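You operate a simulated robot arm through the tools that you are given. There is no shell and no other tool.

You are at the controls of a simulated robot arm. One attempt, no reset.

JOB
Scrap the kinked hairpin and oil the collars where it sat.
Fine: pull it out and stand it in the scrap rack. Use the oil swab and the oil felt, then stand the swab back. The good hairpin stays in its rack. Keep fingers off the fins. A coat counts when it lies all over at full strength: go over it till it gets no stronger.

The check looks at the end state, three seconds after you hand in, the way a careful person would. Anything else that was tipped, shoved, dropped, spilled or broken makes it a failure.

ROBOT AND FRAMES
A 6-joint arm with a two-finger gripper, fixed in place. Base frame: the origin is at the foot of the arm, x ahead of it, y to its left, z up. Units: mm, degrees, N and s.
Its first joint turns from -166.0 to 166.0 degrees. Payload 3.43 kg.
Tool frame: the origin (TCP) lies between the finger pads and is the grasp point; the fingertips stand 20 mm ahead of it; z points along the fingers, y is the line along which they close. Largest opening 190 mm; the body of the gripper starts 248 mm behind the TCP.
Orientation is that of the tool frame in the base frame, as a unit quaternion [x, y, z, w]. With the fingers straight down and closing along the base's y, the tool's x points along the base's -x, its y along +y and its z along -z.

CONTROLS
- The arm moves only by the tool apply_moves. Its argument "motion" is a list of rows, each a list of 7 numbers: the shift along the tool's x, y, z in units of 20 mm (1.0 is 20 mm), then the turn, a rotation vector about the tool's x, y, z in units of 5 degrees (1.0 is 5 degrees), then the gripper command, from -1 (fully open) to 1 (shut), values between in proportion. In form: [[dx, dy, dz, ax, ay, az, fingers], ...]. A call has 1 to 20 rows; each row shifts and turns the commanded pose from where the row before left it, along the tool's axes as they then stand. A call with a number of a shift or a turn outside -1 to 1 is refused whole. A row lasts 0.2 s, in which the tool goes at most 50 mm and 8.6 degrees; a call with a longer step from one row to the next is refused whole, and so is a gripper value outside its range. Where a pose cannot be reached the arm comes as near as it can. A force on the tool above 40 N (or 10 N above the force at the start of the call, whichever is more), or a blocked arm, ends the call early, and 0.2 s more pass. Each finger travels about 153 mm/s and halts on what it meets, pressing with about 24 N; the grip force reading is that of the motor and also rises with nothing between the fingers. The clock runs only during rows and for 0.2 s after the last one: add rows that do not move to give the fingers time. The reply holds the time, the measured pose of the TCP, the force on the tool along the base axes, the opening and the grip force, in the units named above and with some noise, with the torque about the TCP (base axes, N m) and any sound that the robot's microphone picked up, and new pictures: "views" is both (left out), scene, wrist or none.
- Cameras (640 x 400 px; columns grow to the right, rows downward): "scene" is fixed at [225.7, 501.7, 1647.9]; the picture's right is [-0.94, -0.35, 0.00], its down [-0.14, 0.37, -0.92] and it looks along [0.33, -0.86, -0.40] (base axes); focal length 322 px, centre (320, 200). "wrist" rides on the gripper at [70, -8, -288] in the tool frame; the picture's right is [0.12, 0.99, 0.00], its down [-0.96, 0.12, -0.25] and it looks along [-0.25, 0.03, 0.97] (tool axes); focal length 261 px, centre (320, 200). There is no depth. A picture from a camera that has moved, and an enlarged one, comes with that camera's place and axes in the base frame and with its lens. The place of the scene camera against the robot may be out by one fixed shift of up to 12 mm in any direction.
- raise_lower(by): slides the trunk up (or, below 0, down) by that many mm; the arm rides with it, the base frame stays. It gives what a move gives, with no picture.
- close_up(camera, box): a new picture of the part [left, top, right, bottom] of that camera's present view, enlarged. It takes no simulated time.
- job_done(): hands the job in; it is judged then, once.

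Places have to be worked out from the pictures, the camera data and where the tool is seen. Open the gripper and draw the arm clear of the work before you hand the job in, unless the task says otherwise.

The tools are called after "Request:" by a JSON object that holds its "fn" and its "kwargs". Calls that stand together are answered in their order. apply_moves: Moves the arm, as the interface text tells. Its arguments: {"type":"object","properties":{"motion":{"type":"array","items":{"type":"array","items":{"type":"number"}}},"views":{"type":"string","enum":["both","scene","wrist","none"]}},"required":["motion"]} The other tools are called the same way: raise_lower (by) slides the trunk up or down; close_up (camera, box) takes an enlarged picture of a part of a camera's view; job_done () hands the job in.

At the start:

```text
time_s: 0.0
tcp_pos: [300.9, -512.8, 1278.8]
ee_rot: [-0.001, 1.0, -0.001, 0.0]
force: [-0.2, 0.3, 0.4]
torque: [0.01, 0.0, 0.01]
width: 189.8
finger_force: 0.2
trunk travel left (down, up): [-250.0, 190.0]
```

scene: 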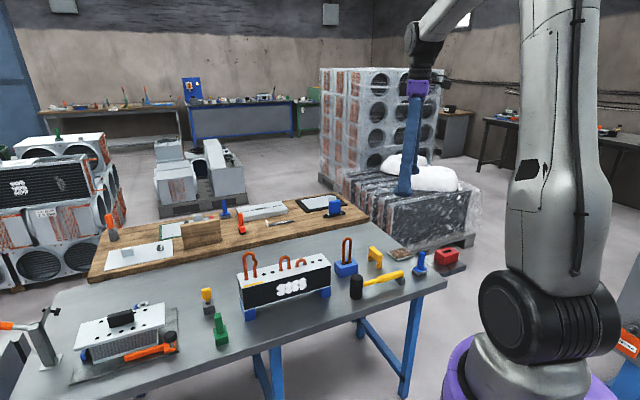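
wrist: 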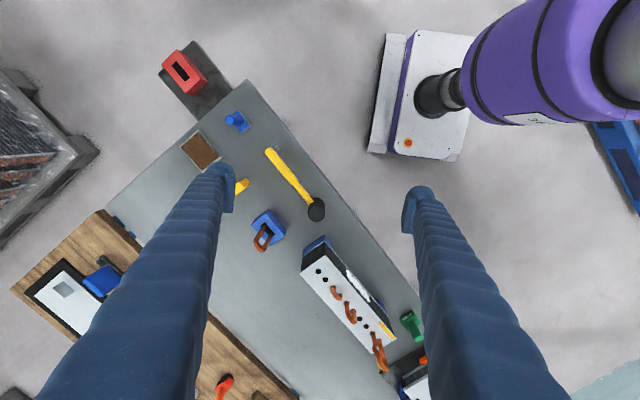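

The pictures show a bench with a coil unit holding hairpins, a blue rack with a good hairpin, tools and felt. I'll enlarge both views to identify each item.

Request:
{"fn": "close_up", "kwargs": {"camera": "scene", "box": [220, 220, 380, 320]}}

Request:
{"fn": "close_up", "kwargs": {"camera": "scene", "box": [320, 220, 480, 320]}}

Request:
{"fn": "close_up", "kwargs": {"camera": "wrist", "box": [280, 220, 440, 380]}}

Request:
{"fn": "close_up", "kwargs": {"camera": "wrist", "box": [150, 30, 330, 260]}}

Request:
{"fn": "close_up", "kwargs": {"camera": "scene", "box": [80, 260, 240, 360]}}

Request:
{"fn": "close_up", "kwargs": {"camera": "scene", "box": [90, 180, 350, 280]}}

```text
4.00 times, centred on (300, 270) of scene
camera zoom: at [225.7, 501.7, 1647.9], right [-0.94, -0.35, 0.0], down [-0.14, 0.37, -0.92], along [0.33, -0.86, -0.4], focal length 1287 px, centre (400, -80)
```

zoom: 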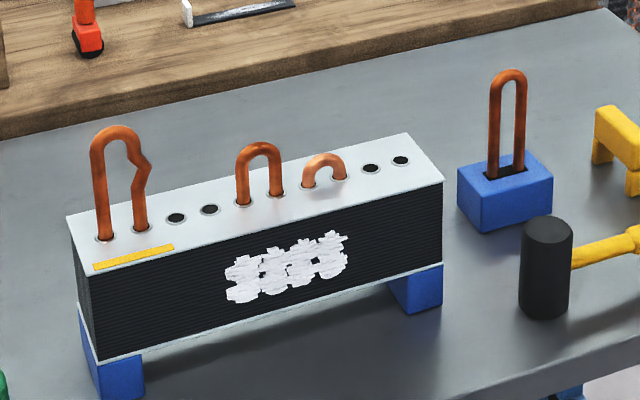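

```text
4.00 times, centred on (400, 270) of scene
camera zoom: at [225.7, 501.7, 1647.9], right [-0.94, -0.35, 0.0], down [-0.14, 0.37, -0.92], along [0.33, -0.86, -0.4], focal length 1287 px, centre (0, -80)
```

zoom: 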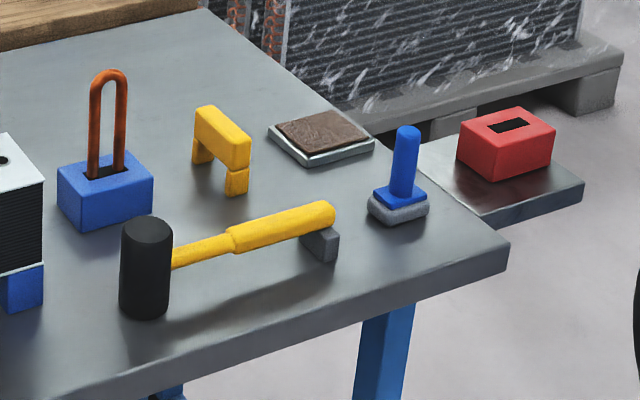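

```text
2.50 times, centred on (360, 300) of wrist
camera zoom: at [232.3, -521.5, 1565.8], right [-0.12, 0.99, 0.0], down [0.96, 0.12, 0.25], along [0.25, 0.03, -0.97], focal length 652 px, centre (220, -50)
```

zoom: 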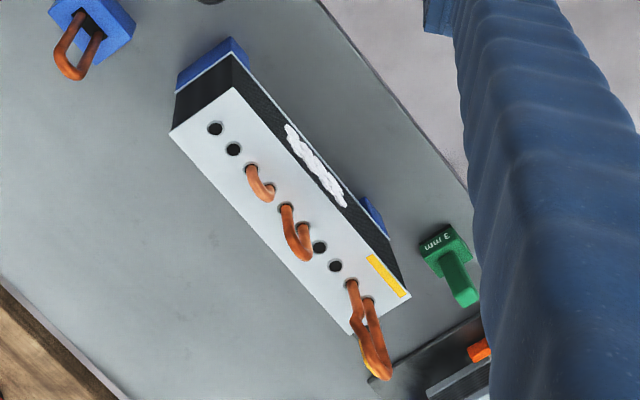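

```text
1.74 times, centred on (240, 145) of wrist
camera zoom: at [232.3, -521.5, 1565.8], right [-0.12, 0.99, 0.0], down [0.96, 0.12, 0.25], along [0.25, 0.03, -0.97], focal length 453 px, centre (459, 296)
```

zoom: 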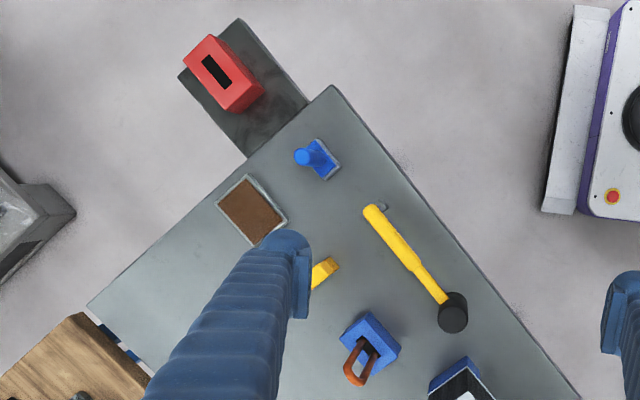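

```text
4.00 times, centred on (160, 310) of scene
camera zoom: at [225.7, 501.7, 1647.9], right [-0.94, -0.35, 0.0], down [-0.14, 0.37, -0.92], along [0.33, -0.86, -0.4], focal length 1287 px, centre (960, -240)
```

zoom: 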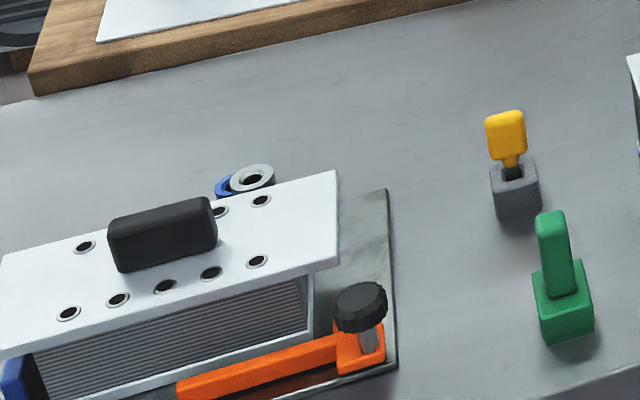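

```text
2.46 times, centred on (220, 230) of scene
camera zoom: at [225.7, 501.7, 1647.9], right [-0.94, -0.35, 0.0], down [-0.14, 0.37, -0.92], along [0.33, -0.86, -0.4], focal length 792 px, centre (566, 126)
```

zoom: 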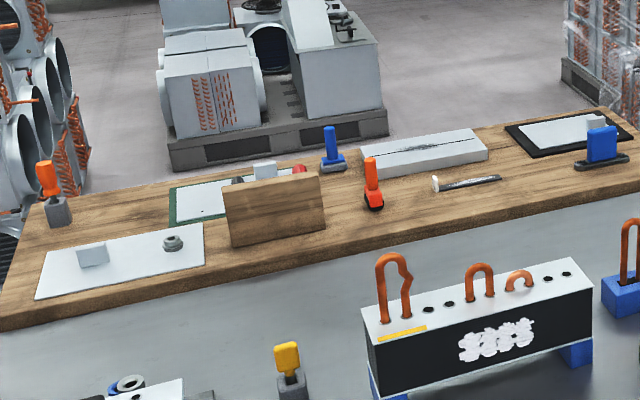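

The items on the bench: the coil with the kinked hairpin at one end (around x 790, y −290), the good hairpin in the blue rack, the red scrap rack, the blue swab and the brown felt. Everything looks rotated about 45° in the base frame, so I turn the tool −45° and travel high towards the coil.

Request:
{"fn": "apply_moves", "kwargs": {"motion": [[0, 0, 0, 0, 0, -1, -1], [0, 0, 0, 0, 0, -1, -1], [0, 0, 0, 0, 0, -1, -1], [0, 0, 0, 0, 0, -1, -1], [0, 0, 0, 0, 0, -1, -1], [0, 0, 0, 0, 0, -1, -1], [0, 0, 0, 0, 0, -1, -1], [0, 0, 0, 0, 0, -1, -1], [0, 0, 0, 0, 0, -1, -1], [-1, -0.37, 0, 0, 0, 0, -1], [-1, -0.37, 0, 0, 0, 0, -1], [-1, -0.37, 0, 0, 0, 0, -1], [-1, -0.37, 0, 0, 0, 0, -1], [-1, -0.37, 0, 0, 0, 0, -1], [-1, -0.37, 0, 0, 0, 0, -1], [-1, -0.37, 0, 0, 0, 0, -1], [-1, -0.37, 0, 0, 0, 0, -1], [-1, -0.37, 0, 0, 0, 0, -1], [-1, -0.37, 0, 0, 0, 0, -1], [-1, -0.37, 0, 0, 0, 0, -1]], "views": "both"}}

```text
time_s: 4.2
tcp_pos: [516.1, -415.0, 1278.5]
ee_rot: [-0.382, 0.924, 0.0, 0.0]
force: [0.5, 0.3, -1.3]
torque: [0.01, 0.03, -0.02]
width: 190.2
finger_force: 0.0
trunk travel left (down, up): [-250.0, 190.0]
camera wrist: at [474.4, -469.2, 1565.7], right [-0.79, 0.62, 0.0], down [0.6, 0.76, 0.25], along [0.15, 0.19, -0.97], focal length 261 px, centre (320, 200)
```

scene: 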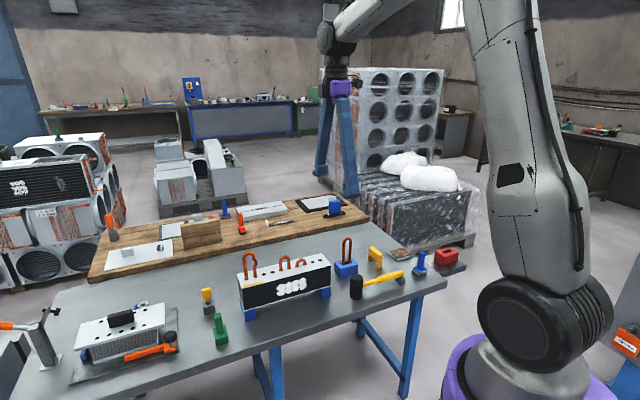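
wrist: 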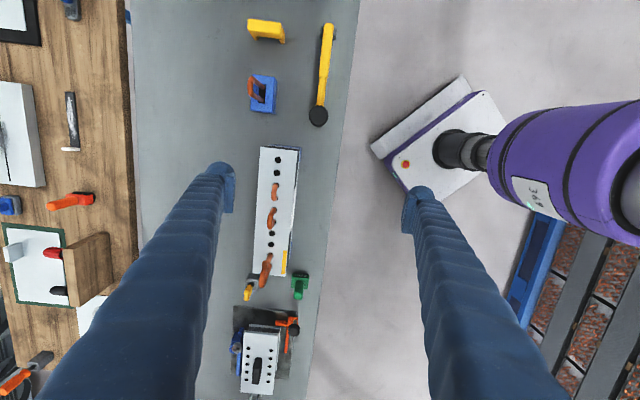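

The coil axis is close to the 45° direction. I continue to above the kinked hairpin and come down a bit to get an accurate view.

Request:
{"fn": "apply_moves", "kwargs": {"motion": [[-1, -0.37, 0.3, 0, 0, 0, -1], [-1, -0.37, 0.3, 0, 0, 0, -1], [-1, -0.37, 0.3, 0, 0, 0, -1], [-1, -0.37, 0.3, 0, 0, 0, -1], [-1, -0.37, 0.3, 0, 0, 0, -1], [-1, -0.37, 0.3, 0, 0, 0, -1], [-1, -0.37, 0.3, 0, 0, 0, -1], [-1, -0.37, 0.3, 0, 0, 0, -1], [-1, -0.37, 0.3, 0, 0, 0, -1], [-1, -0.37, 0.3, 0, 0, 0, -1], [-1, -0.37, 0.3, 0, 0, 0, -1], [-1, -0.37, 0.3, 0, 0, 0, -1], [0, 0, 0, 0, 0, 0, -1]], "views": "both"}}

```text
time_s: 7.0
tcp_pos: [749.6, -307.1, 1206.4]
ee_rot: [-0.382, 0.924, -0.001, 0.0]
force: [0.3, 0.3, -0.1]
torque: [-0.01, -0.04, 0.0]
width: 190.1
finger_force: 0.1
trunk travel left (down, up): [-250.0, 190.0]
camera wrist: at [705.5, -361.9, 1493.3], right [-0.79, 0.62, 0.0], down [0.6, 0.76, 0.25], along [0.15, 0.19, -0.97], focal length 261 px, centre (320, 200)
```

scene: 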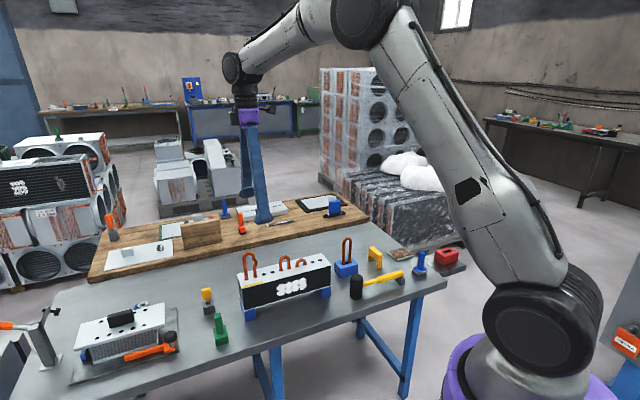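
wrist: 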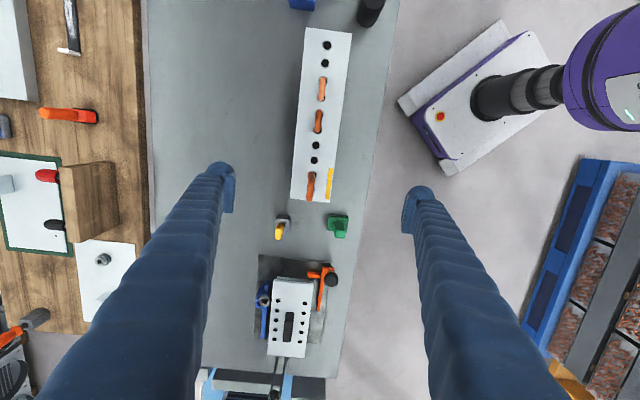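

Request:
{"fn": "close_up", "kwargs": {"camera": "wrist", "box": [280, 140, 360, 210]}}

Request:
{"fn": "close_up", "kwargs": {"camera": "wrist", "box": [260, 20, 380, 250]}}

Request:
{"fn": "close_up", "kwargs": {"camera": "scene", "box": [230, 240, 290, 300]}}

```text
5.71 times, centred on (320, 175) of wrist
camera zoom: at [705.5, -361.9, 1493.3], right [-0.79, 0.62, 0.0], down [0.6, 0.76, 0.25], along [0.15, 0.19, -0.97], focal length 1489 px, centre (320, 343)
```

zoom: 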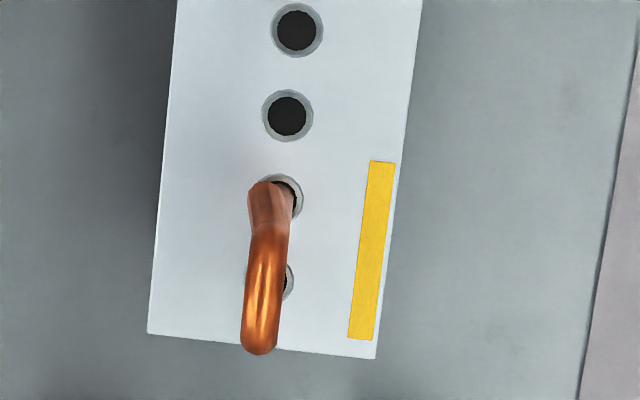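

```text
1.74 times, centred on (320, 135) of wrist
camera zoom: at [705.5, -361.9, 1493.3], right [-0.79, 0.62, 0.0], down [0.6, 0.76, 0.25], along [0.15, 0.19, -0.97], focal length 453 px, centre (320, 313)
```

zoom: 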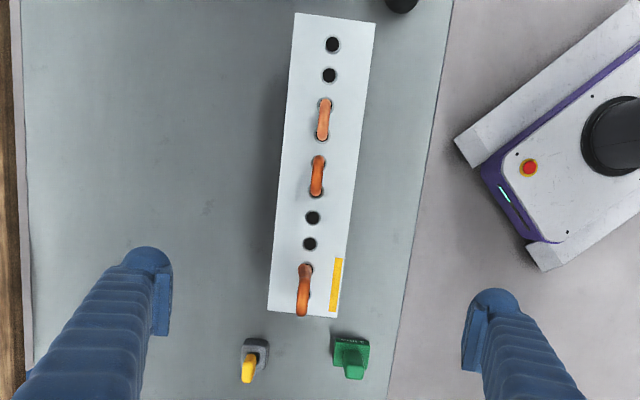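

```text
6.67 times, centred on (260, 270) of scene
camera zoom: at [225.7, 501.7, 1647.9], right [-0.94, -0.35, 0.0], down [-0.14, 0.37, -0.92], along [0.33, -0.86, -0.4], focal length 2145 px, centre (720, -267)
```

zoom: 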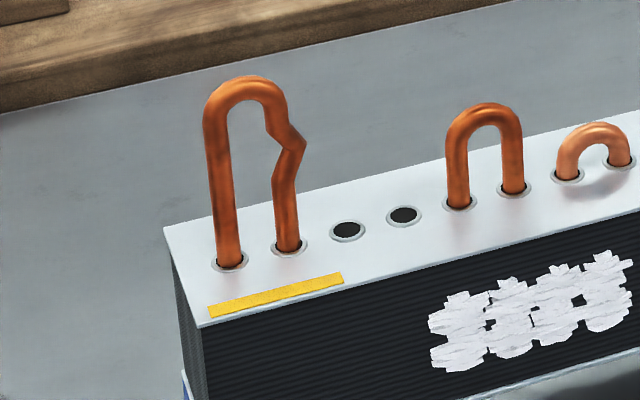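

Two wrist views put the plate top at z ≈ 930 and the kinked pin's legs at about (796,−279) and (773,−302), with the bow top near z 1035. I move over its midpoint and stop just above the bow to check the alignment.

Request:
{"fn": "apply_moves", "kwargs": {"motion": [[-0.261, -0.092, 0.9, 0, 0, 0, -0.5], [-0.261, -0.092, 0.9, 0, 0, 0, -0.5], [-0.261, -0.092, 0.9, 0, 0, 0, -0.5], [-0.261, -0.092, 0.9, 0, 0, 0, -0.5], [-0.261, -0.092, 0.9, 0, 0, 0, -0.5], [-0.261, -0.092, 0.9, 0, 0, 0, -0.5], [-0.261, -0.092, 0.9, 0, 0, 0, -0.5], [0, 0, 0, 0, 0, 0, -0.5]], "views": "both"}}

Request:
{"fn": "close_up", "kwargs": {"camera": "wrist", "box": [260, 140, 380, 215]}}

Request:
{"fn": "close_up", "kwargs": {"camera": "scene", "box": [210, 200, 330, 300]}}

```text
time_s: 8.8
tcp_pos: [781.8, -292.7, 1082.9]
ee_rot: [-0.383, 0.924, -0.001, 0.001]
force: [0.3, -0.6, 0.1]
torque: [0.03, -0.02, 0.03]
width: 142.5
finger_force: 0.1
trunk travel left (down, up): [-250.0, 190.0]
camera wrist: at [739.8, -347.6, 1369.0], right [-0.79, 0.62, 0.0], down [0.6, 0.76, 0.25], along [0.15, 0.19, -0.97], focal length 261 px, centre (320, 200)
```

scene: 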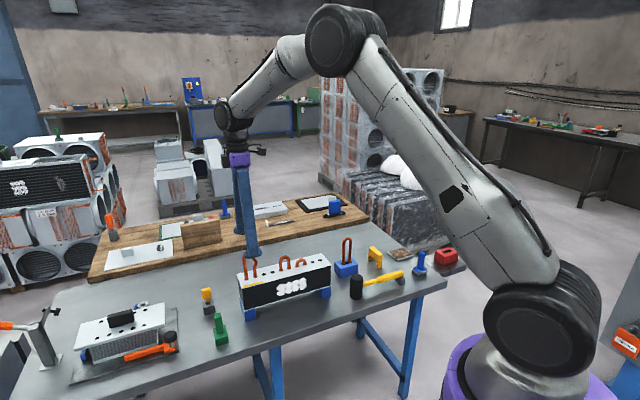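
wrist: 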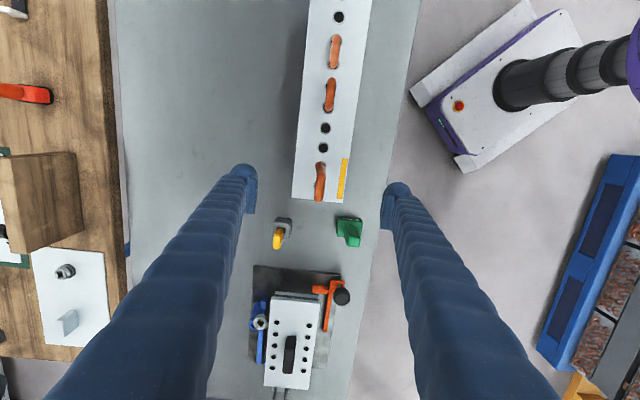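

```text
5.33 times, centred on (320, 178) of wrist
camera zoom: at [739.8, -347.6, 1369.0], right [-0.79, 0.62, 0.0], down [0.6, 0.76, 0.25], along [0.15, 0.19, -0.97], focal length 1390 px, centre (320, 320)
```

zoom: 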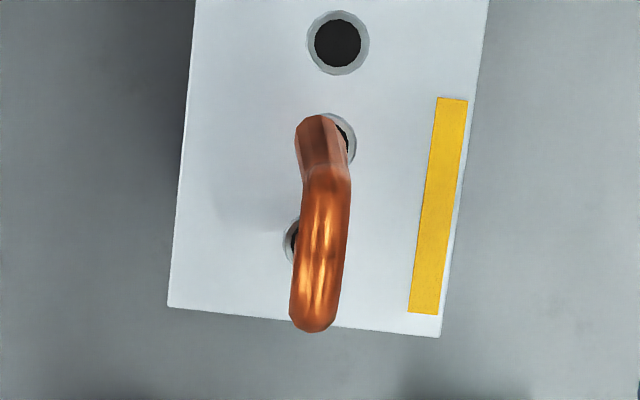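

```text
4.00 times, centred on (270, 250) of scene
camera zoom: at [225.7, 501.7, 1647.9], right [-0.94, -0.35, 0.0], down [-0.14, 0.37, -0.92], along [0.33, -0.86, -0.4], focal length 1287 px, centre (520, 0)
```

zoom: 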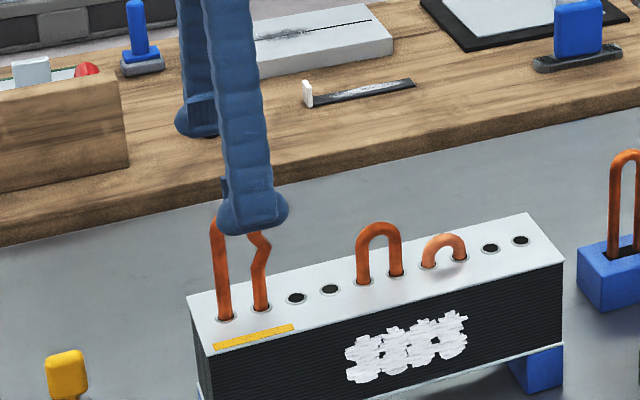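

The kink bulges slightly out of plane between about 33 and 70 mm above the plate, so I'll grip the sound bow above it (TCP z ≈ 1024, fingertips ≈ 1004). I descend, then close.

Request:
{"fn": "apply_moves", "kwargs": {"motion": [[-0.06, -0.012, 0.5, 0, 0, 0, -0.5], [-0.06, -0.012, 0.5, 0, 0, 0, -0.5], [-0.055, -0.011, 0.5, 0, 0, 0, -0.5], [0, 0, 0.5, 0, 0, 0, -0.5], [0, 0, 0.5, 0, 0, 0, -0.5], [0, 0, 0.4, 0, 0, 0, -0.5], [0, 0, 0, 0, 0, 0, -0.5]], "views": "both"}}

Request:
{"fn": "close_up", "kwargs": {"camera": "wrist", "box": [200, 120, 440, 270]}}

Request:
{"fn": "close_up", "kwargs": {"camera": "scene", "box": [210, 220, 306, 280]}}

```text
time_s: 10.4
tcp_pos: [784.8, -288.6, 1022.9]
ee_rot: [-0.382, 0.924, 0.0, 0.0]
force: [-0.3, -0.5, 0.4]
torque: [0.0, 0.01, -0.01]
width: 142.6
finger_force: 0.1
trunk travel left (down, up): [-250.0, 190.0]
camera wrist: at [742.9, -344.8, 1310.7], right [-0.79, 0.62, 0.0], down [0.6, 0.76, 0.25], along [0.15, 0.19, -0.97], focal length 261 px, centre (320, 200)
```

scene: 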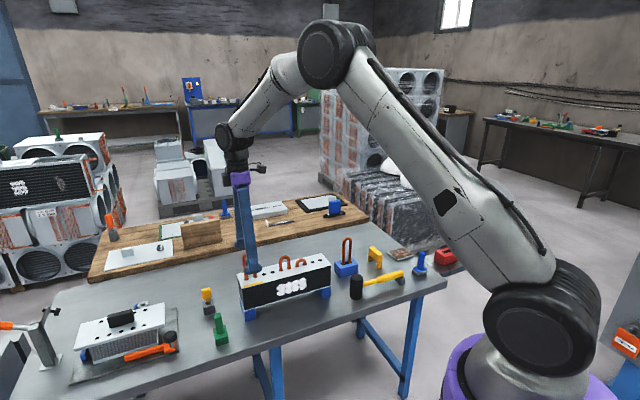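
wrist: 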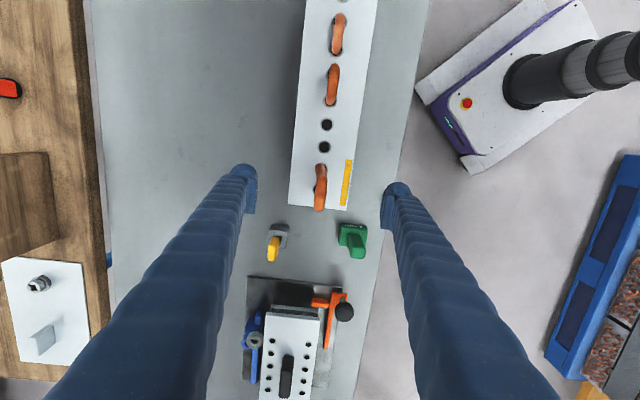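

```text
2.67 times, centred on (320, 195) of wrist
camera zoom: at [742.9, -344.8, 1310.7], right [-0.79, 0.62, 0.0], down [0.6, 0.76, 0.25], along [0.15, 0.19, -0.97], focal length 695 px, centre (320, 213)
```

zoom: 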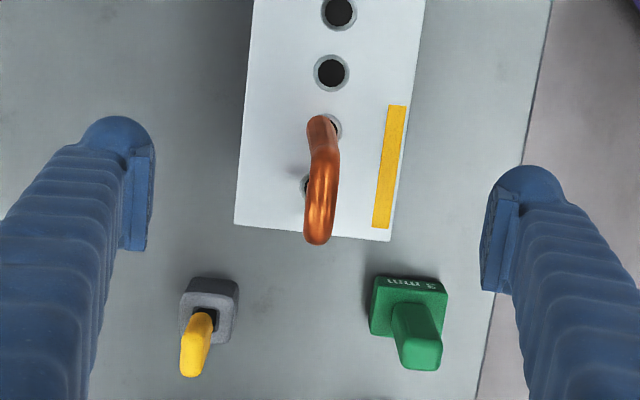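

```text
6.67 times, centred on (258, 250) of scene
camera zoom: at [225.7, 501.7, 1647.9], right [-0.94, -0.35, 0.0], down [-0.14, 0.37, -0.92], along [0.33, -0.86, -0.4], focal length 2145 px, centre (733, -133)
```

zoom: 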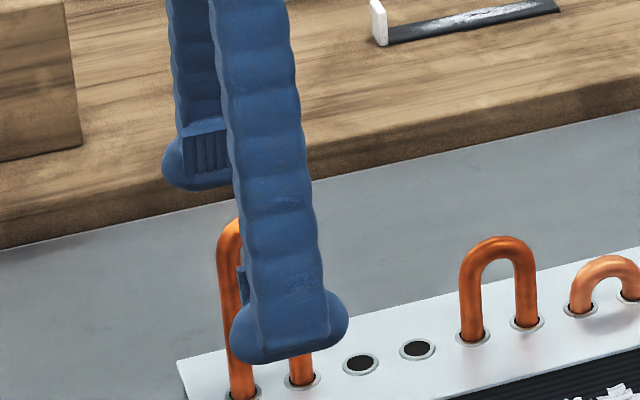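

The bow lies midway between the pads. Closing the gripper on it.

Request:
{"fn": "apply_moves", "kwargs": {"motion": [[0, 0, 0, 0, 0, 0, 0.3], [0, 0, 0, 0, 0, 0, 0.6], [0, 0, 0, 0, 0, 0, 0.8], [0, 0, 0, 0, 0, 0, 1], [0, 0, 0, 0, 0, 0, 1], [0, 0, 0, 0, 0, 0, 1]], "views": "both"}}

Request:
{"fn": "close_up", "kwargs": {"camera": "wrist", "box": [240, 130, 400, 230]}}

Request:
{"fn": "close_up", "kwargs": {"camera": "scene", "box": [210, 220, 306, 280]}}

```text
time_s: 11.8
tcp_pos: [785.3, -289.5, 1023.4]
ee_rot: [-0.383, 0.924, 0.001, 0.001]
force: [0.4, 0.4, -0.6]
torque: [0.02, -0.01, 0.0]
width: 11.4
finger_force: 24.0
trunk travel left (down, up): [-250.0, 190.0]
camera wrist: at [743.0, -344.8, 1310.6], right [-0.79, 0.62, 0.0], down [0.6, 0.76, 0.25], along [0.15, 0.19, -0.97], focal length 261 px, centre (320, 200)
```

scene: 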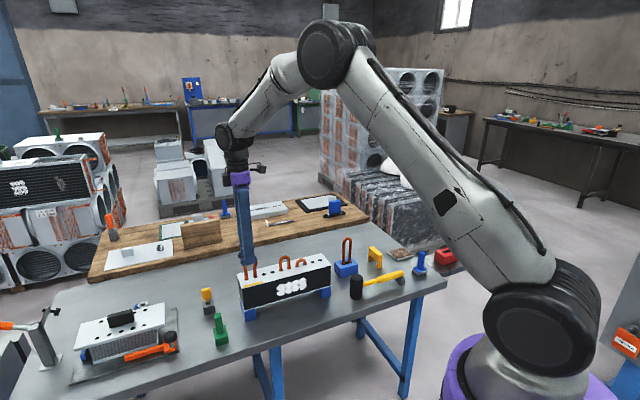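
wrist: 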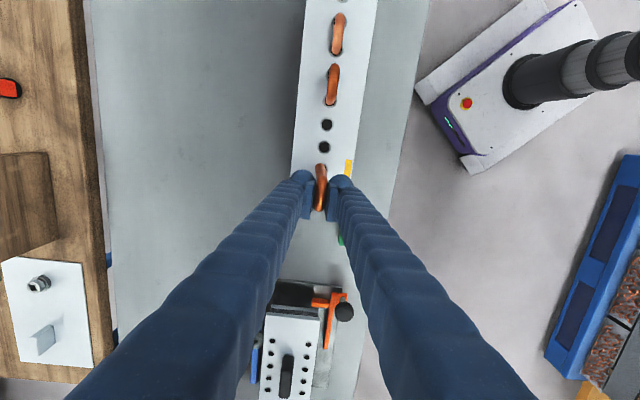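

```text
4.00 times, centred on (320, 180) of wrist
camera zoom: at [743.0, -344.8, 1310.6], right [-0.79, 0.62, 0.0], down [0.6, 0.76, 0.25], along [0.15, 0.19, -0.97], focal length 1043 px, centre (320, 280)
```

zoom: 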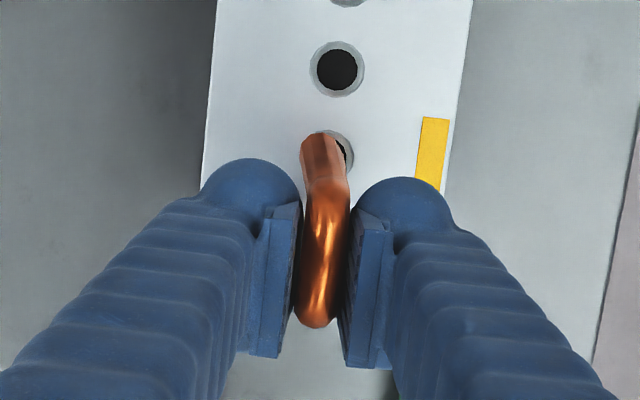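

```text
6.67 times, centred on (258, 250) of scene
camera zoom: at [225.7, 501.7, 1647.9], right [-0.94, -0.35, 0.0], down [-0.14, 0.37, -0.92], along [0.33, -0.86, -0.4], focal length 2145 px, centre (733, -133)
```

zoom: 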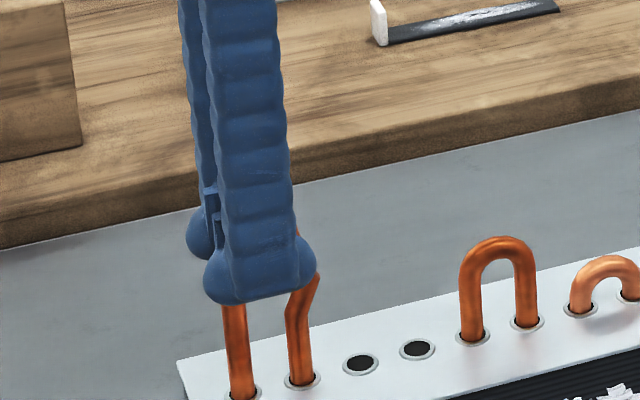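

The bow is gripped (width 11.4 mm, 24 N). I pull slowly straight up and watch the force.

Request:
{"fn": "apply_moves", "kwargs": {"motion": [[0, 0, -0.2, 0, 0, 0, 1], [0, 0, -0.2, 0, 0, 0, 1], [0, 0, -0.2, 0, 0, 0, 1], [0, 0, -0.2, 0, 0, 0, 1], [0, 0, -0.2, 0, 0, 0, 1]], "views": "both"}}

Request:
{"fn": "close_up", "kwargs": {"camera": "scene", "box": [210, 220, 306, 280]}}

```text
time_s: 13.0
tcp_pos: [785.2, -289.8, 1042.1]
ee_rot: [-0.382, 0.924, 0.0, 0.0]
force: [-0.1, 0.1, -0.7]
torque: [0.02, -0.03, -0.04]
width: 11.7
finger_force: 24.4
trunk travel left (down, up): [-250.0, 190.0]
camera wrist: at [742.3, -345.2, 1329.8], right [-0.79, 0.62, 0.0], down [0.6, 0.76, 0.25], along [0.15, 0.19, -0.97], focal length 261 px, centre (320, 200)
```

scene: 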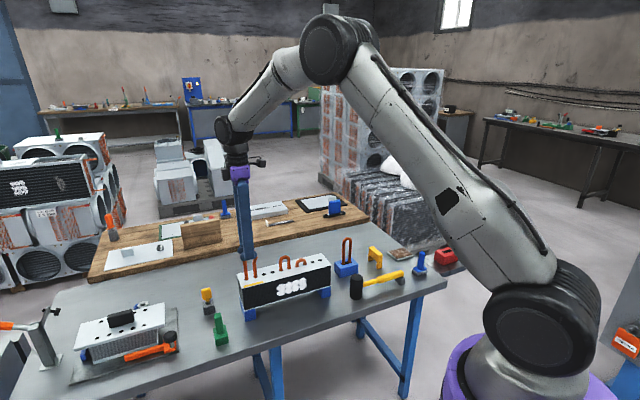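
wrist: 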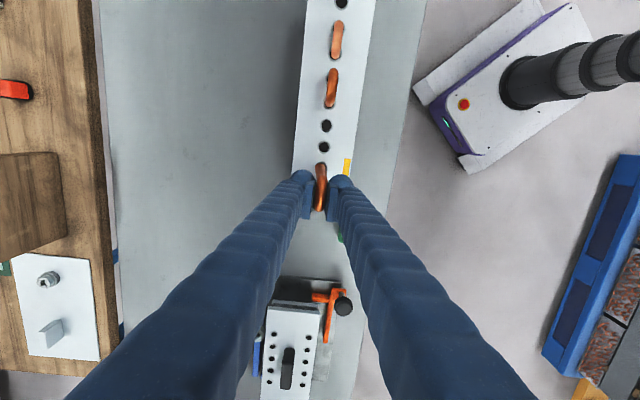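

```text
6.67 times, centred on (258, 250) of scene
camera zoom: at [225.7, 501.7, 1647.9], right [-0.94, -0.35, 0.0], down [-0.14, 0.37, -0.92], along [0.33, -0.86, -0.4], focal length 2145 px, centre (733, -133)
```

zoom: 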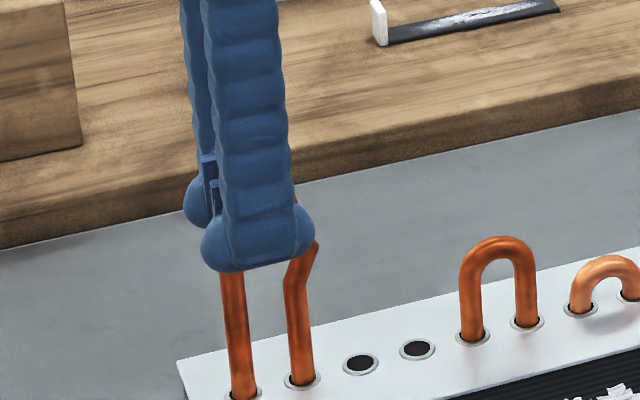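

The pin rises freely with almost no force. Continuing straight up.

Request:
{"fn": "apply_moves", "kwargs": {"motion": [[0, 0, -0.4, 0, 0, 0, 1], [0, 0, -0.4, 0, 0, 0, 1], [0, 0, -0.4, 0, 0, 0, 1], [0, 0, -0.4, 0, 0, 0, 1], [0, 0, -0.4, 0, 0, 0, 1], [0, 0, -0.4, 0, 0, 0, 1], [0, 0, -0.4, 0, 0, 0, 1], [0, 0, -0.4, 0, 0, 0, 1], [0, 0, -0.4, 0, 0, 0, 1], [0, 0, -0.4, 0, 0, 0, 1], [0, 0, -0.4, 0, 0, 0, 1], [0, 0, -0.4, 0, 0, 0, 1]], "views": "both"}}

Request:
{"fn": "close_up", "kwargs": {"camera": "scene", "box": [200, 180, 328, 280]}}

```text
time_s: 15.6
tcp_pos: [787.2, -289.4, 1139.9]
ee_rot: [-0.383, 0.924, 0.0, 0.0]
force: [0.3, 0.6, -0.5]
torque: [0.0, -0.02, 0.01]
width: 11.6
finger_force: 24.8
trunk travel left (down, up): [-250.0, 190.0]
camera wrist: at [743.8, -345.5, 1426.0], right [-0.79, 0.62, 0.0], down [0.6, 0.76, 0.25], along [0.15, 0.19, -0.97], focal length 261 px, centre (320, 200)
```

scene: 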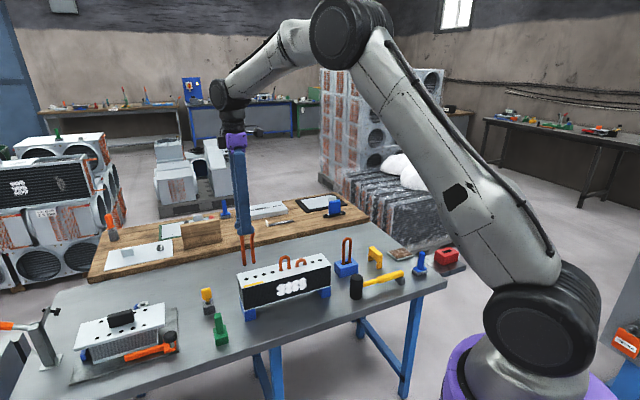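
wrist: 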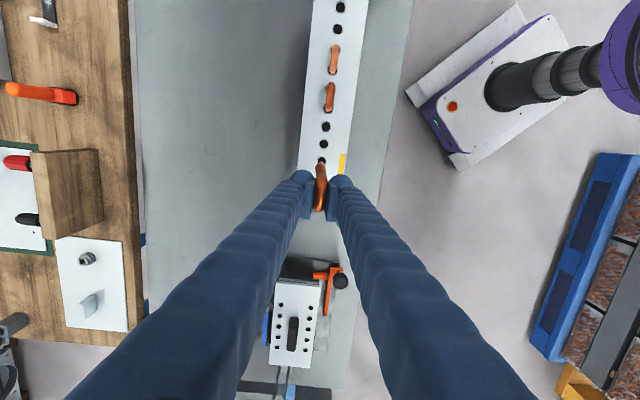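

```text
4.00 times, centred on (264, 230) of scene
camera zoom: at [225.7, 501.7, 1647.9], right [-0.94, -0.35, 0.0], down [-0.14, 0.37, -0.92], along [0.33, -0.86, -0.4], focal length 1287 px, centre (544, 80)
```

zoom: 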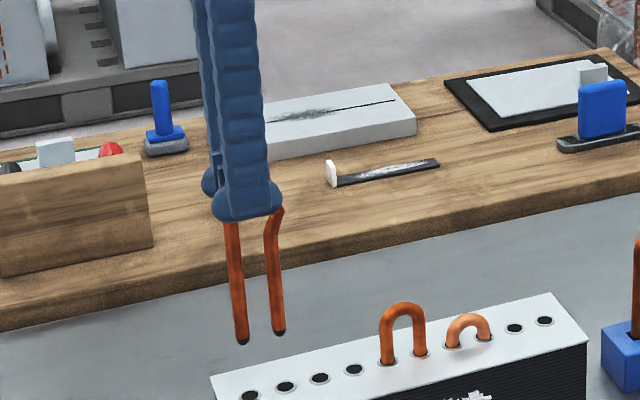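

The hairpin is out; its legs hang to about 113 mm below the fingertips. I raise a little more and carry it along the bench towards the red scrap rack.

Request:
{"fn": "apply_moves", "kwargs": {"motion": [[0, 0, -1, 0, 0, 0, 1], [0, 0, -1, 0, 0, 0, 1], [0, 0, -1, 0, 0, 0, 1], [0, 0, -1, 0, 0, 0, 1], [1, 0.044, 0, 0, 0, 0, 1], [1, 0.044, 0, 0, 0, 0, 1], [1, 0.044, 0, 0, 0, 0, 1], [1, 0.044, 0, 0, 0, 0, 1], [1, 0.044, 0, 0, 0, 0, 1], [1, 0.044, 0, 0, 0, 0, 1], [1, 0.044, 0, 0, 0, 0, 1], [1, 0.044, 0, 0, 0, 0, 1], [1, 0.044, 0, 0, 0, 0, 1], [1, 0.044, 0, 0, 0, 0, 1], [1, 0.044, 0, 0, 0, 0, 1], [1, 0.044, 0, 0, 0, 0, 1], [1, 0.044, 0, 0, 0, 0, 1], [1, 0.044, 0, 0, 0, 0, 1], [1, 0.044, 0, 0, 0, 0, 1], [1, 0.044, 0, 0, 0, 0, 1]], "views": "both"}}

Request:
{"fn": "apply_moves", "kwargs": {"motion": [[1, 0.044, 0, 0, 0, 0, 1], [1, 0.044, 0, 0, 0, 0, 1], [1, 0.044, 0, 0, 0, 0, 1], [1, 0.044, 0, 0, 0, 0, 1], [1, 0.044, 0, 0, 0, 0, 1], [1, 0.044, 0, 0, 0, 0, 1], [1, 0.044, 0, 0, 0, 0, 1], [1, 0.044, 0, 0, 0, 0, 1], [1, 0.044, 0, 0, 0, 0, 1], [1, 0.044, 0, 0, 0, 0, 1], [1, 0.044, 0, 0, 0, 0, 1], [1, 0.044, 0, 0, 0, 0, 1], [1, 0.044, 0, 0, 0, 0, 1], [1, 0.044, 0, 0, 0, 0, 1], [1, 0.044, 0, 0, 0, 0, 1], [1, 0.044, 0, 0, 0, 0, 1], [0, 0, 0, 0, 0, 0, 1]], "views": "both"}}

```text
time_s: 19.8
tcp_pos: [547.8, -507.2, 1220.3]
ee_rot: [-0.383, 0.924, 0.0, 0.0]
force: [-0.3, -0.4, -0.5]
torque: [0.0, -0.06, 0.02]
width: 11.2
finger_force: 24.3
trunk travel left (down, up): [-250.0, 190.0]
camera wrist: at [505.3, -562.1, 1507.1], right [-0.79, 0.62, 0.0], down [0.6, 0.76, 0.25], along [0.15, 0.19, -0.97], focal length 261 px, centre (320, 200)
```

scene: 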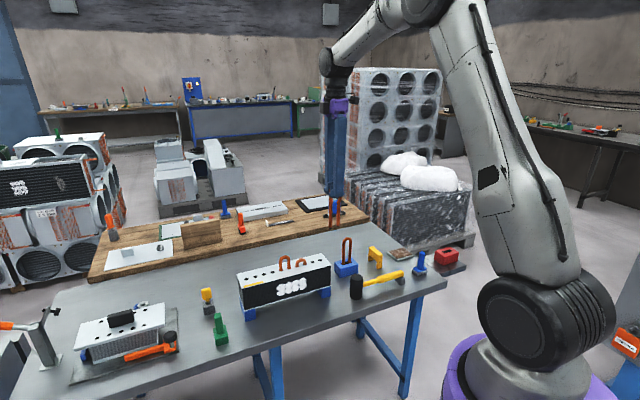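
wrist: 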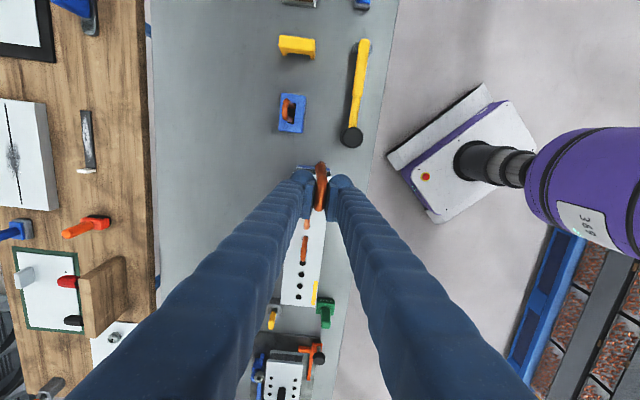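

```text
time_s: 23.4
tcp_pos: [312.0, -723.7, 1220.3]
ee_rot: [-0.383, 0.924, 0.0, 0.0]
force: [0.5, 0.3, -0.1]
torque: [0.02, -0.01, 0.0]
width: 11.9
finger_force: 24.1
trunk travel left (down, up): [-250.0, 190.0]
camera wrist: at [269.8, -779.0, 1507.6], right [-0.79, 0.62, 0.0], down [0.6, 0.76, 0.25], along [0.15, 0.19, -0.97], focal length 261 px, centre (320, 200)
```

scene: 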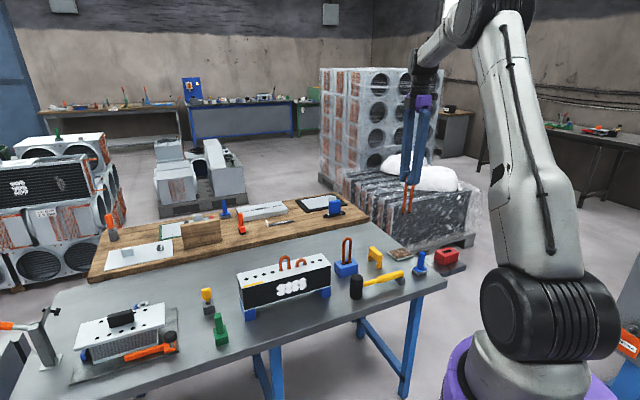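
wrist: 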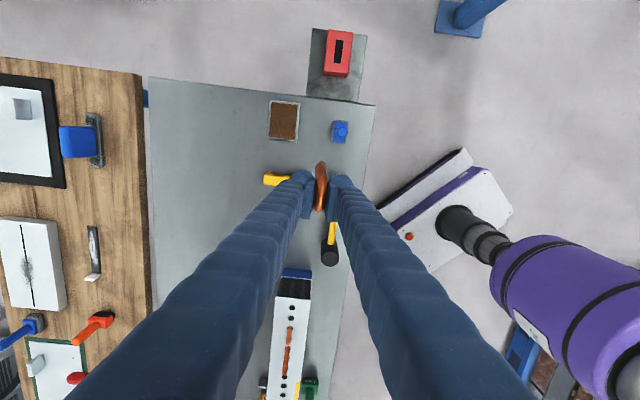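

Clear view of the red rack, felt and swab. I take close-ups for measuring.

Request:
{"fn": "close_up", "kwargs": {"camera": "wrist", "box": [290, 20, 386, 80]}}

Request:
{"fn": "close_up", "kwargs": {"camera": "wrist", "box": [250, 80, 378, 160]}}

Request:
{"fn": "close_up", "kwargs": {"camera": "scene", "box": [380, 220, 476, 290]}}

```text
6.67 times, centred on (338, 50) of wrist
camera zoom: at [269.8, -779.0, 1507.6], right [-0.79, 0.62, 0.0], down [0.6, 0.76, 0.25], along [0.15, 0.19, -0.97], focal length 1738 px, centre (200, 1200)
```

zoom: 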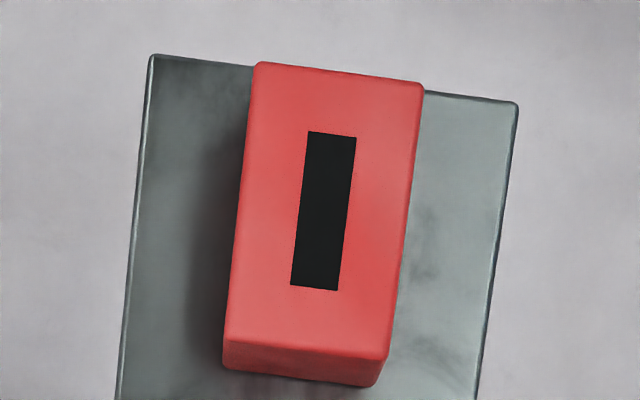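

```text
5.00 times, centred on (314, 120) of wrist
camera zoom: at [269.8, -779.0, 1507.6], right [-0.79, 0.62, 0.0], down [0.6, 0.76, 0.25], along [0.15, 0.19, -0.97], focal length 1303 px, centre (350, 600)
```

zoom: 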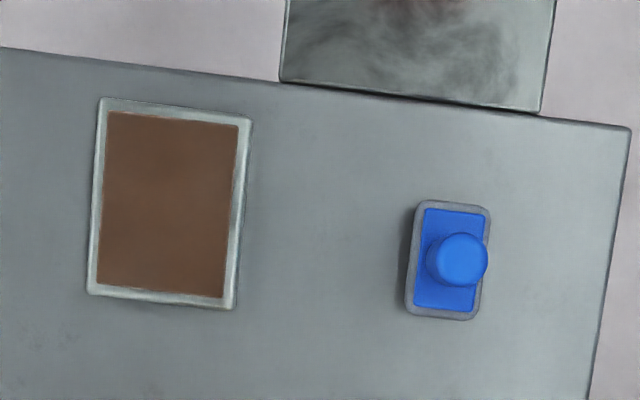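

```text
5.71 times, centred on (428, 255) of scene
camera zoom: at [225.7, 501.7, 1647.9], right [-0.94, -0.35, 0.0], down [-0.14, 0.37, -0.92], along [0.33, -0.86, -0.4], focal length 1838 px, centre (-297, -114)
```

zoom: 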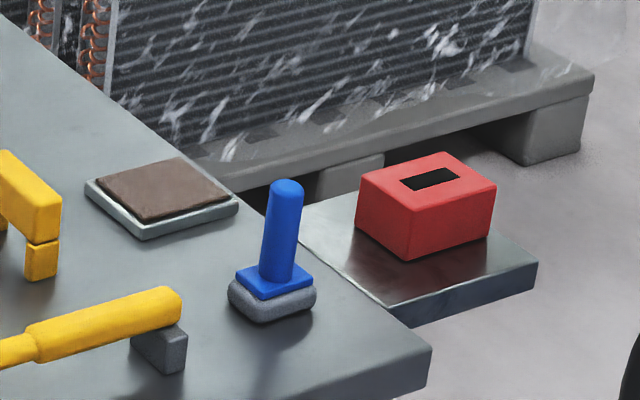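

From the two cameras I estimate the slot at about (123,−896), top z ≈ 835, size ≈ 48×17 mm, parallel to the pin. I move closer for a second wrist view to pin down its place and height.

Request:
{"fn": "apply_moves", "kwargs": {"motion": [[1, 0.04, 0, 0, 0, 0, 1], [1, 0.04, 0, 0, 0, 0, 1], [1, 0.04, 0, 0, 0, 0, 1], [1, 0.04, 0, 0, 0, 0, 1], [1, 0.04, 0, 0, 0, 0, 1], [1, 0.04, 0, 0, 0, 0, 1], [1, 0.04, 0.5, 0, 0, 0, 1], [1, 0.04, 0.5, 0, 0, 0, 1], [1, 0.04, 0.5, 0, 0, 0, 1], [0, 0, 0.5, 0, 0, 0, 1], [0, 0, 0.5, 0, 0, 0, 1], [0, 0, 0.5, 0, 0, 0, 1], [0, 0, 0, 0, 0, 0, 1]], "views": "both"}}

Request:
{"fn": "close_up", "kwargs": {"camera": "wrist", "box": [272, 110, 368, 210]}}

Request:
{"fn": "close_up", "kwargs": {"camera": "scene", "box": [390, 190, 486, 290]}}

```text
time_s: 26.2
tcp_pos: [180.2, -841.5, 1158.9]
ee_rot: [-0.382, 0.924, 0.0, 0.0]
force: [0.6, -0.3, -0.7]
torque: [0.0, 0.05, -0.03]
width: 11.7
finger_force: 23.5
trunk travel left (down, up): [-250.0, 190.0]
camera wrist: at [135.6, -897.4, 1445.7], right [-0.79, 0.62, 0.0], down [0.6, 0.76, 0.25], along [0.15, 0.19, -0.97], focal length 261 px, centre (320, 200)
```

scene: 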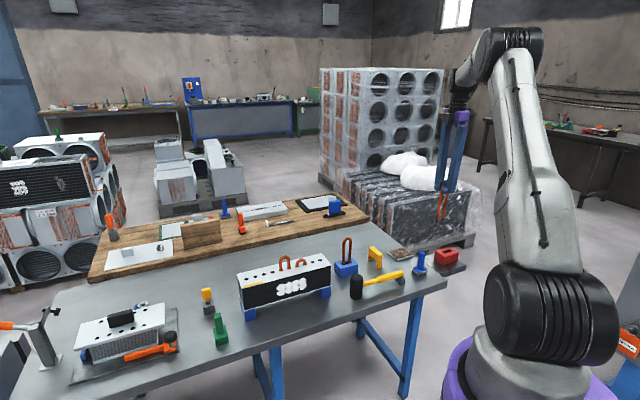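
wrist: 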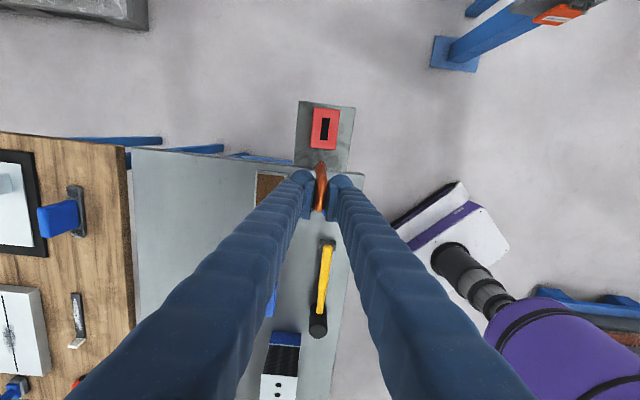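

```text
4.00 times, centred on (320, 160) of wrist
camera zoom: at [135.6, -897.4, 1445.7], right [-0.79, 0.62, 0.0], down [0.6, 0.76, 0.25], along [0.15, 0.19, -0.97], focal length 1043 px, centre (320, 360)
```

zoom: 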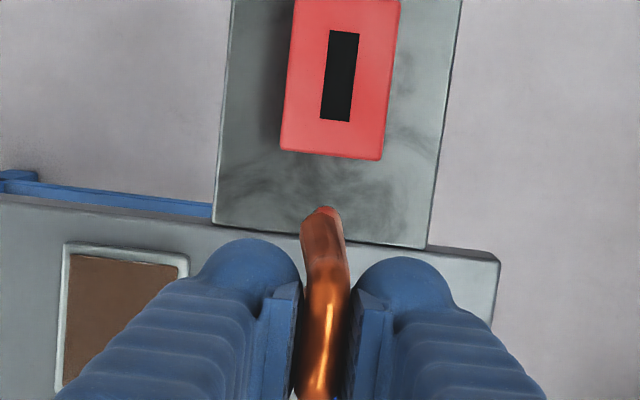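

```text
4.00 times, centred on (438, 240) of scene
camera zoom: at [225.7, 501.7, 1647.9], right [-0.94, -0.35, 0.0], down [-0.14, 0.37, -0.92], along [0.33, -0.86, -0.4], focal length 1287 px, centre (-152, 40)
```

zoom: 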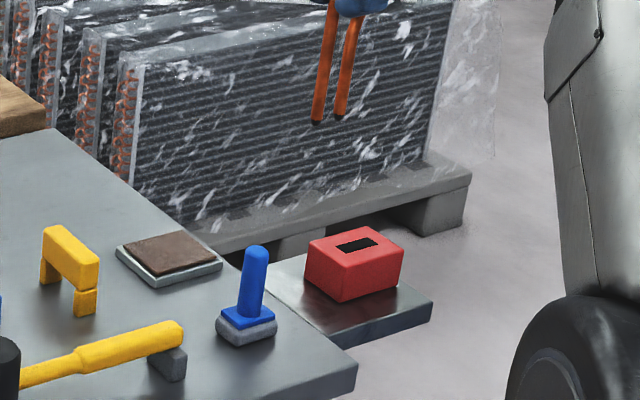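

Triangulating the two wrist views gives the slot centre at (122,−896.5), top z ≈ 829, about 48×16 mm. I zoom in on the lower leg tip to see where the pin hangs relative to the TCP.

Request:
{"fn": "close_up", "kwargs": {"camera": "wrist", "box": [304, 155, 336, 187]}}

Request:
{"fn": "close_up", "kwargs": {"camera": "scene", "box": [410, 170, 474, 230]}}

```text
12.50 times, centred on (320, 171) of wrist
camera zoom: at [135.6, -897.4, 1445.7], right [-0.79, 0.62, 0.0], down [0.6, 0.76, 0.25], along [0.15, 0.19, -0.97], focal length 3258 px, centre (320, 562)
```

zoom: 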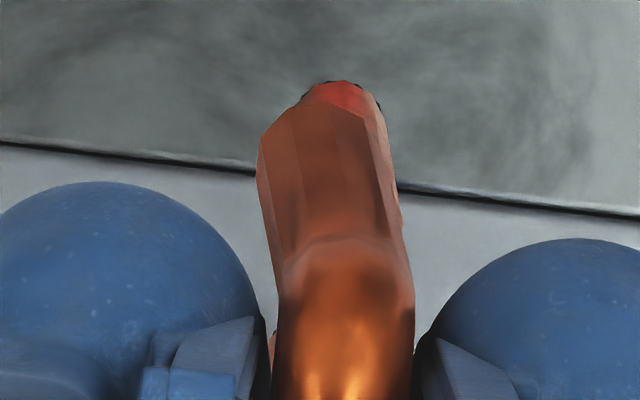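

```text
6.67 times, centred on (442, 200) of scene
camera zoom: at [225.7, 501.7, 1647.9], right [-0.94, -0.35, 0.0], down [-0.14, 0.37, -0.92], along [0.33, -0.86, -0.4], focal length 2145 px, centre (-493, 200)
```

zoom: 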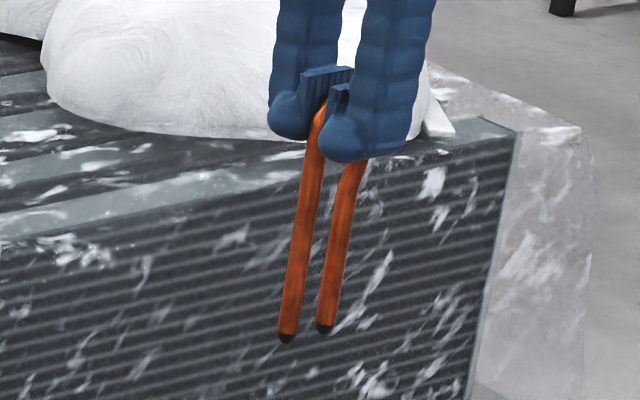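

The pin hangs with its bottom ≈151 mm below the TCP and nearly centred. I move so it stands about 15 mm above the slot and then check directly.

Request:
{"fn": "apply_moves", "kwargs": {"motion": [[0.97, 0.0275, 0, 0, 0, 0, 1], [0.97, 0.0275, 0, 0, 0, 0, 1], [0.97, 0.0275, 0.5, 0, 0, 0, 1], [0.97, 0.0275, 0.7, 0, 0, 0, 1], [0, 0, 1, 0, 0, 0, 1], [0, 0, 1, 0, 0, 0, 1], [0, 0, 1, 0, 0, 0, 1], [0, 0, 1, 0, 0, 0, 1], [0, 0, 1, 0, 0, 0, 1], [0, 0, 0.7, 0, 0, 0, 1], [0, 0, 0.5, 0, 0, 0, 1], [0, 0, 0.5, 0, 0, 0, 1], [0, 0, 0, 0, 0, 0, 1]], "views": "both"}}

Request:
{"fn": "close_up", "kwargs": {"camera": "wrist", "box": [288, 140, 352, 190]}}

Request:
{"fn": "close_up", "kwargs": {"camera": "scene", "box": [410, 200, 490, 270]}}

```text
time_s: 29.0
tcp_pos: [123.9, -897.9, 1001.1]
ee_rot: [-0.382, 0.924, -0.001, 0.001]
force: [-0.1, -0.6, -0.4]
torque: [0.05, 0.03, -0.02]
width: 11.7
finger_force: 24.3
trunk travel left (down, up): [-250.0, 190.0]
camera wrist: at [81.1, -953.1, 1287.5], right [-0.79, 0.62, 0.0], down [0.6, 0.76, 0.25], along [0.15, 0.19, -0.97], focal length 261 px, centre (320, 200)
```

scene: 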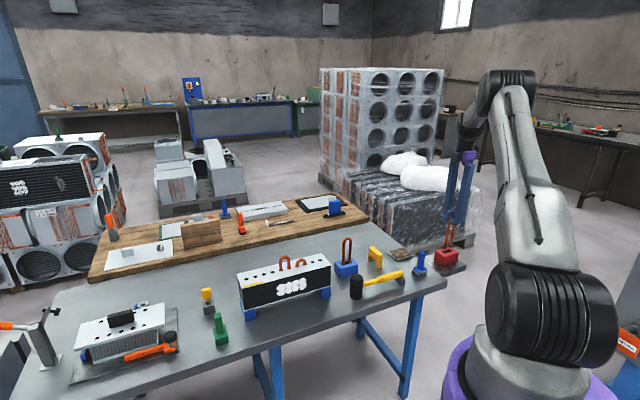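
wrist: 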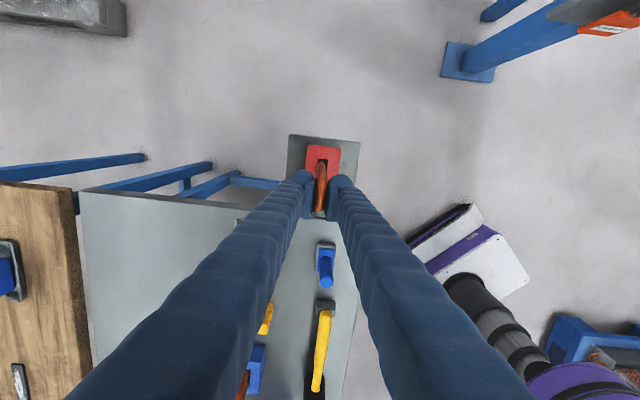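

```text
8.00 times, centred on (320, 165) of wrist
camera zoom: at [81.1, -953.1, 1287.5], right [-0.79, 0.62, 0.0], down [0.6, 0.76, 0.25], along [0.15, 0.19, -0.97], focal length 2085 px, centre (320, 480)
```

zoom: 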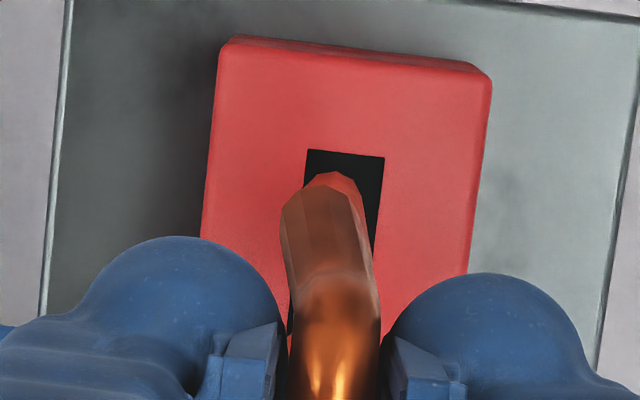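

```text
5.71 times, centred on (450, 235) of scene
camera zoom: at [225.7, 501.7, 1647.9], right [-0.94, -0.35, 0.0], down [-0.14, 0.37, -0.92], along [0.33, -0.86, -0.4], focal length 1838 px, centre (-423, 0)
```

zoom: 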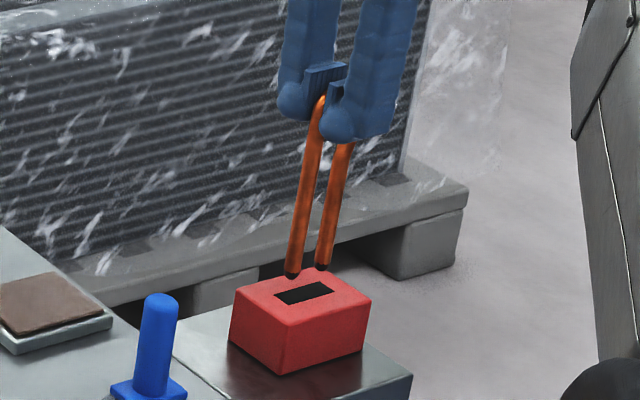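

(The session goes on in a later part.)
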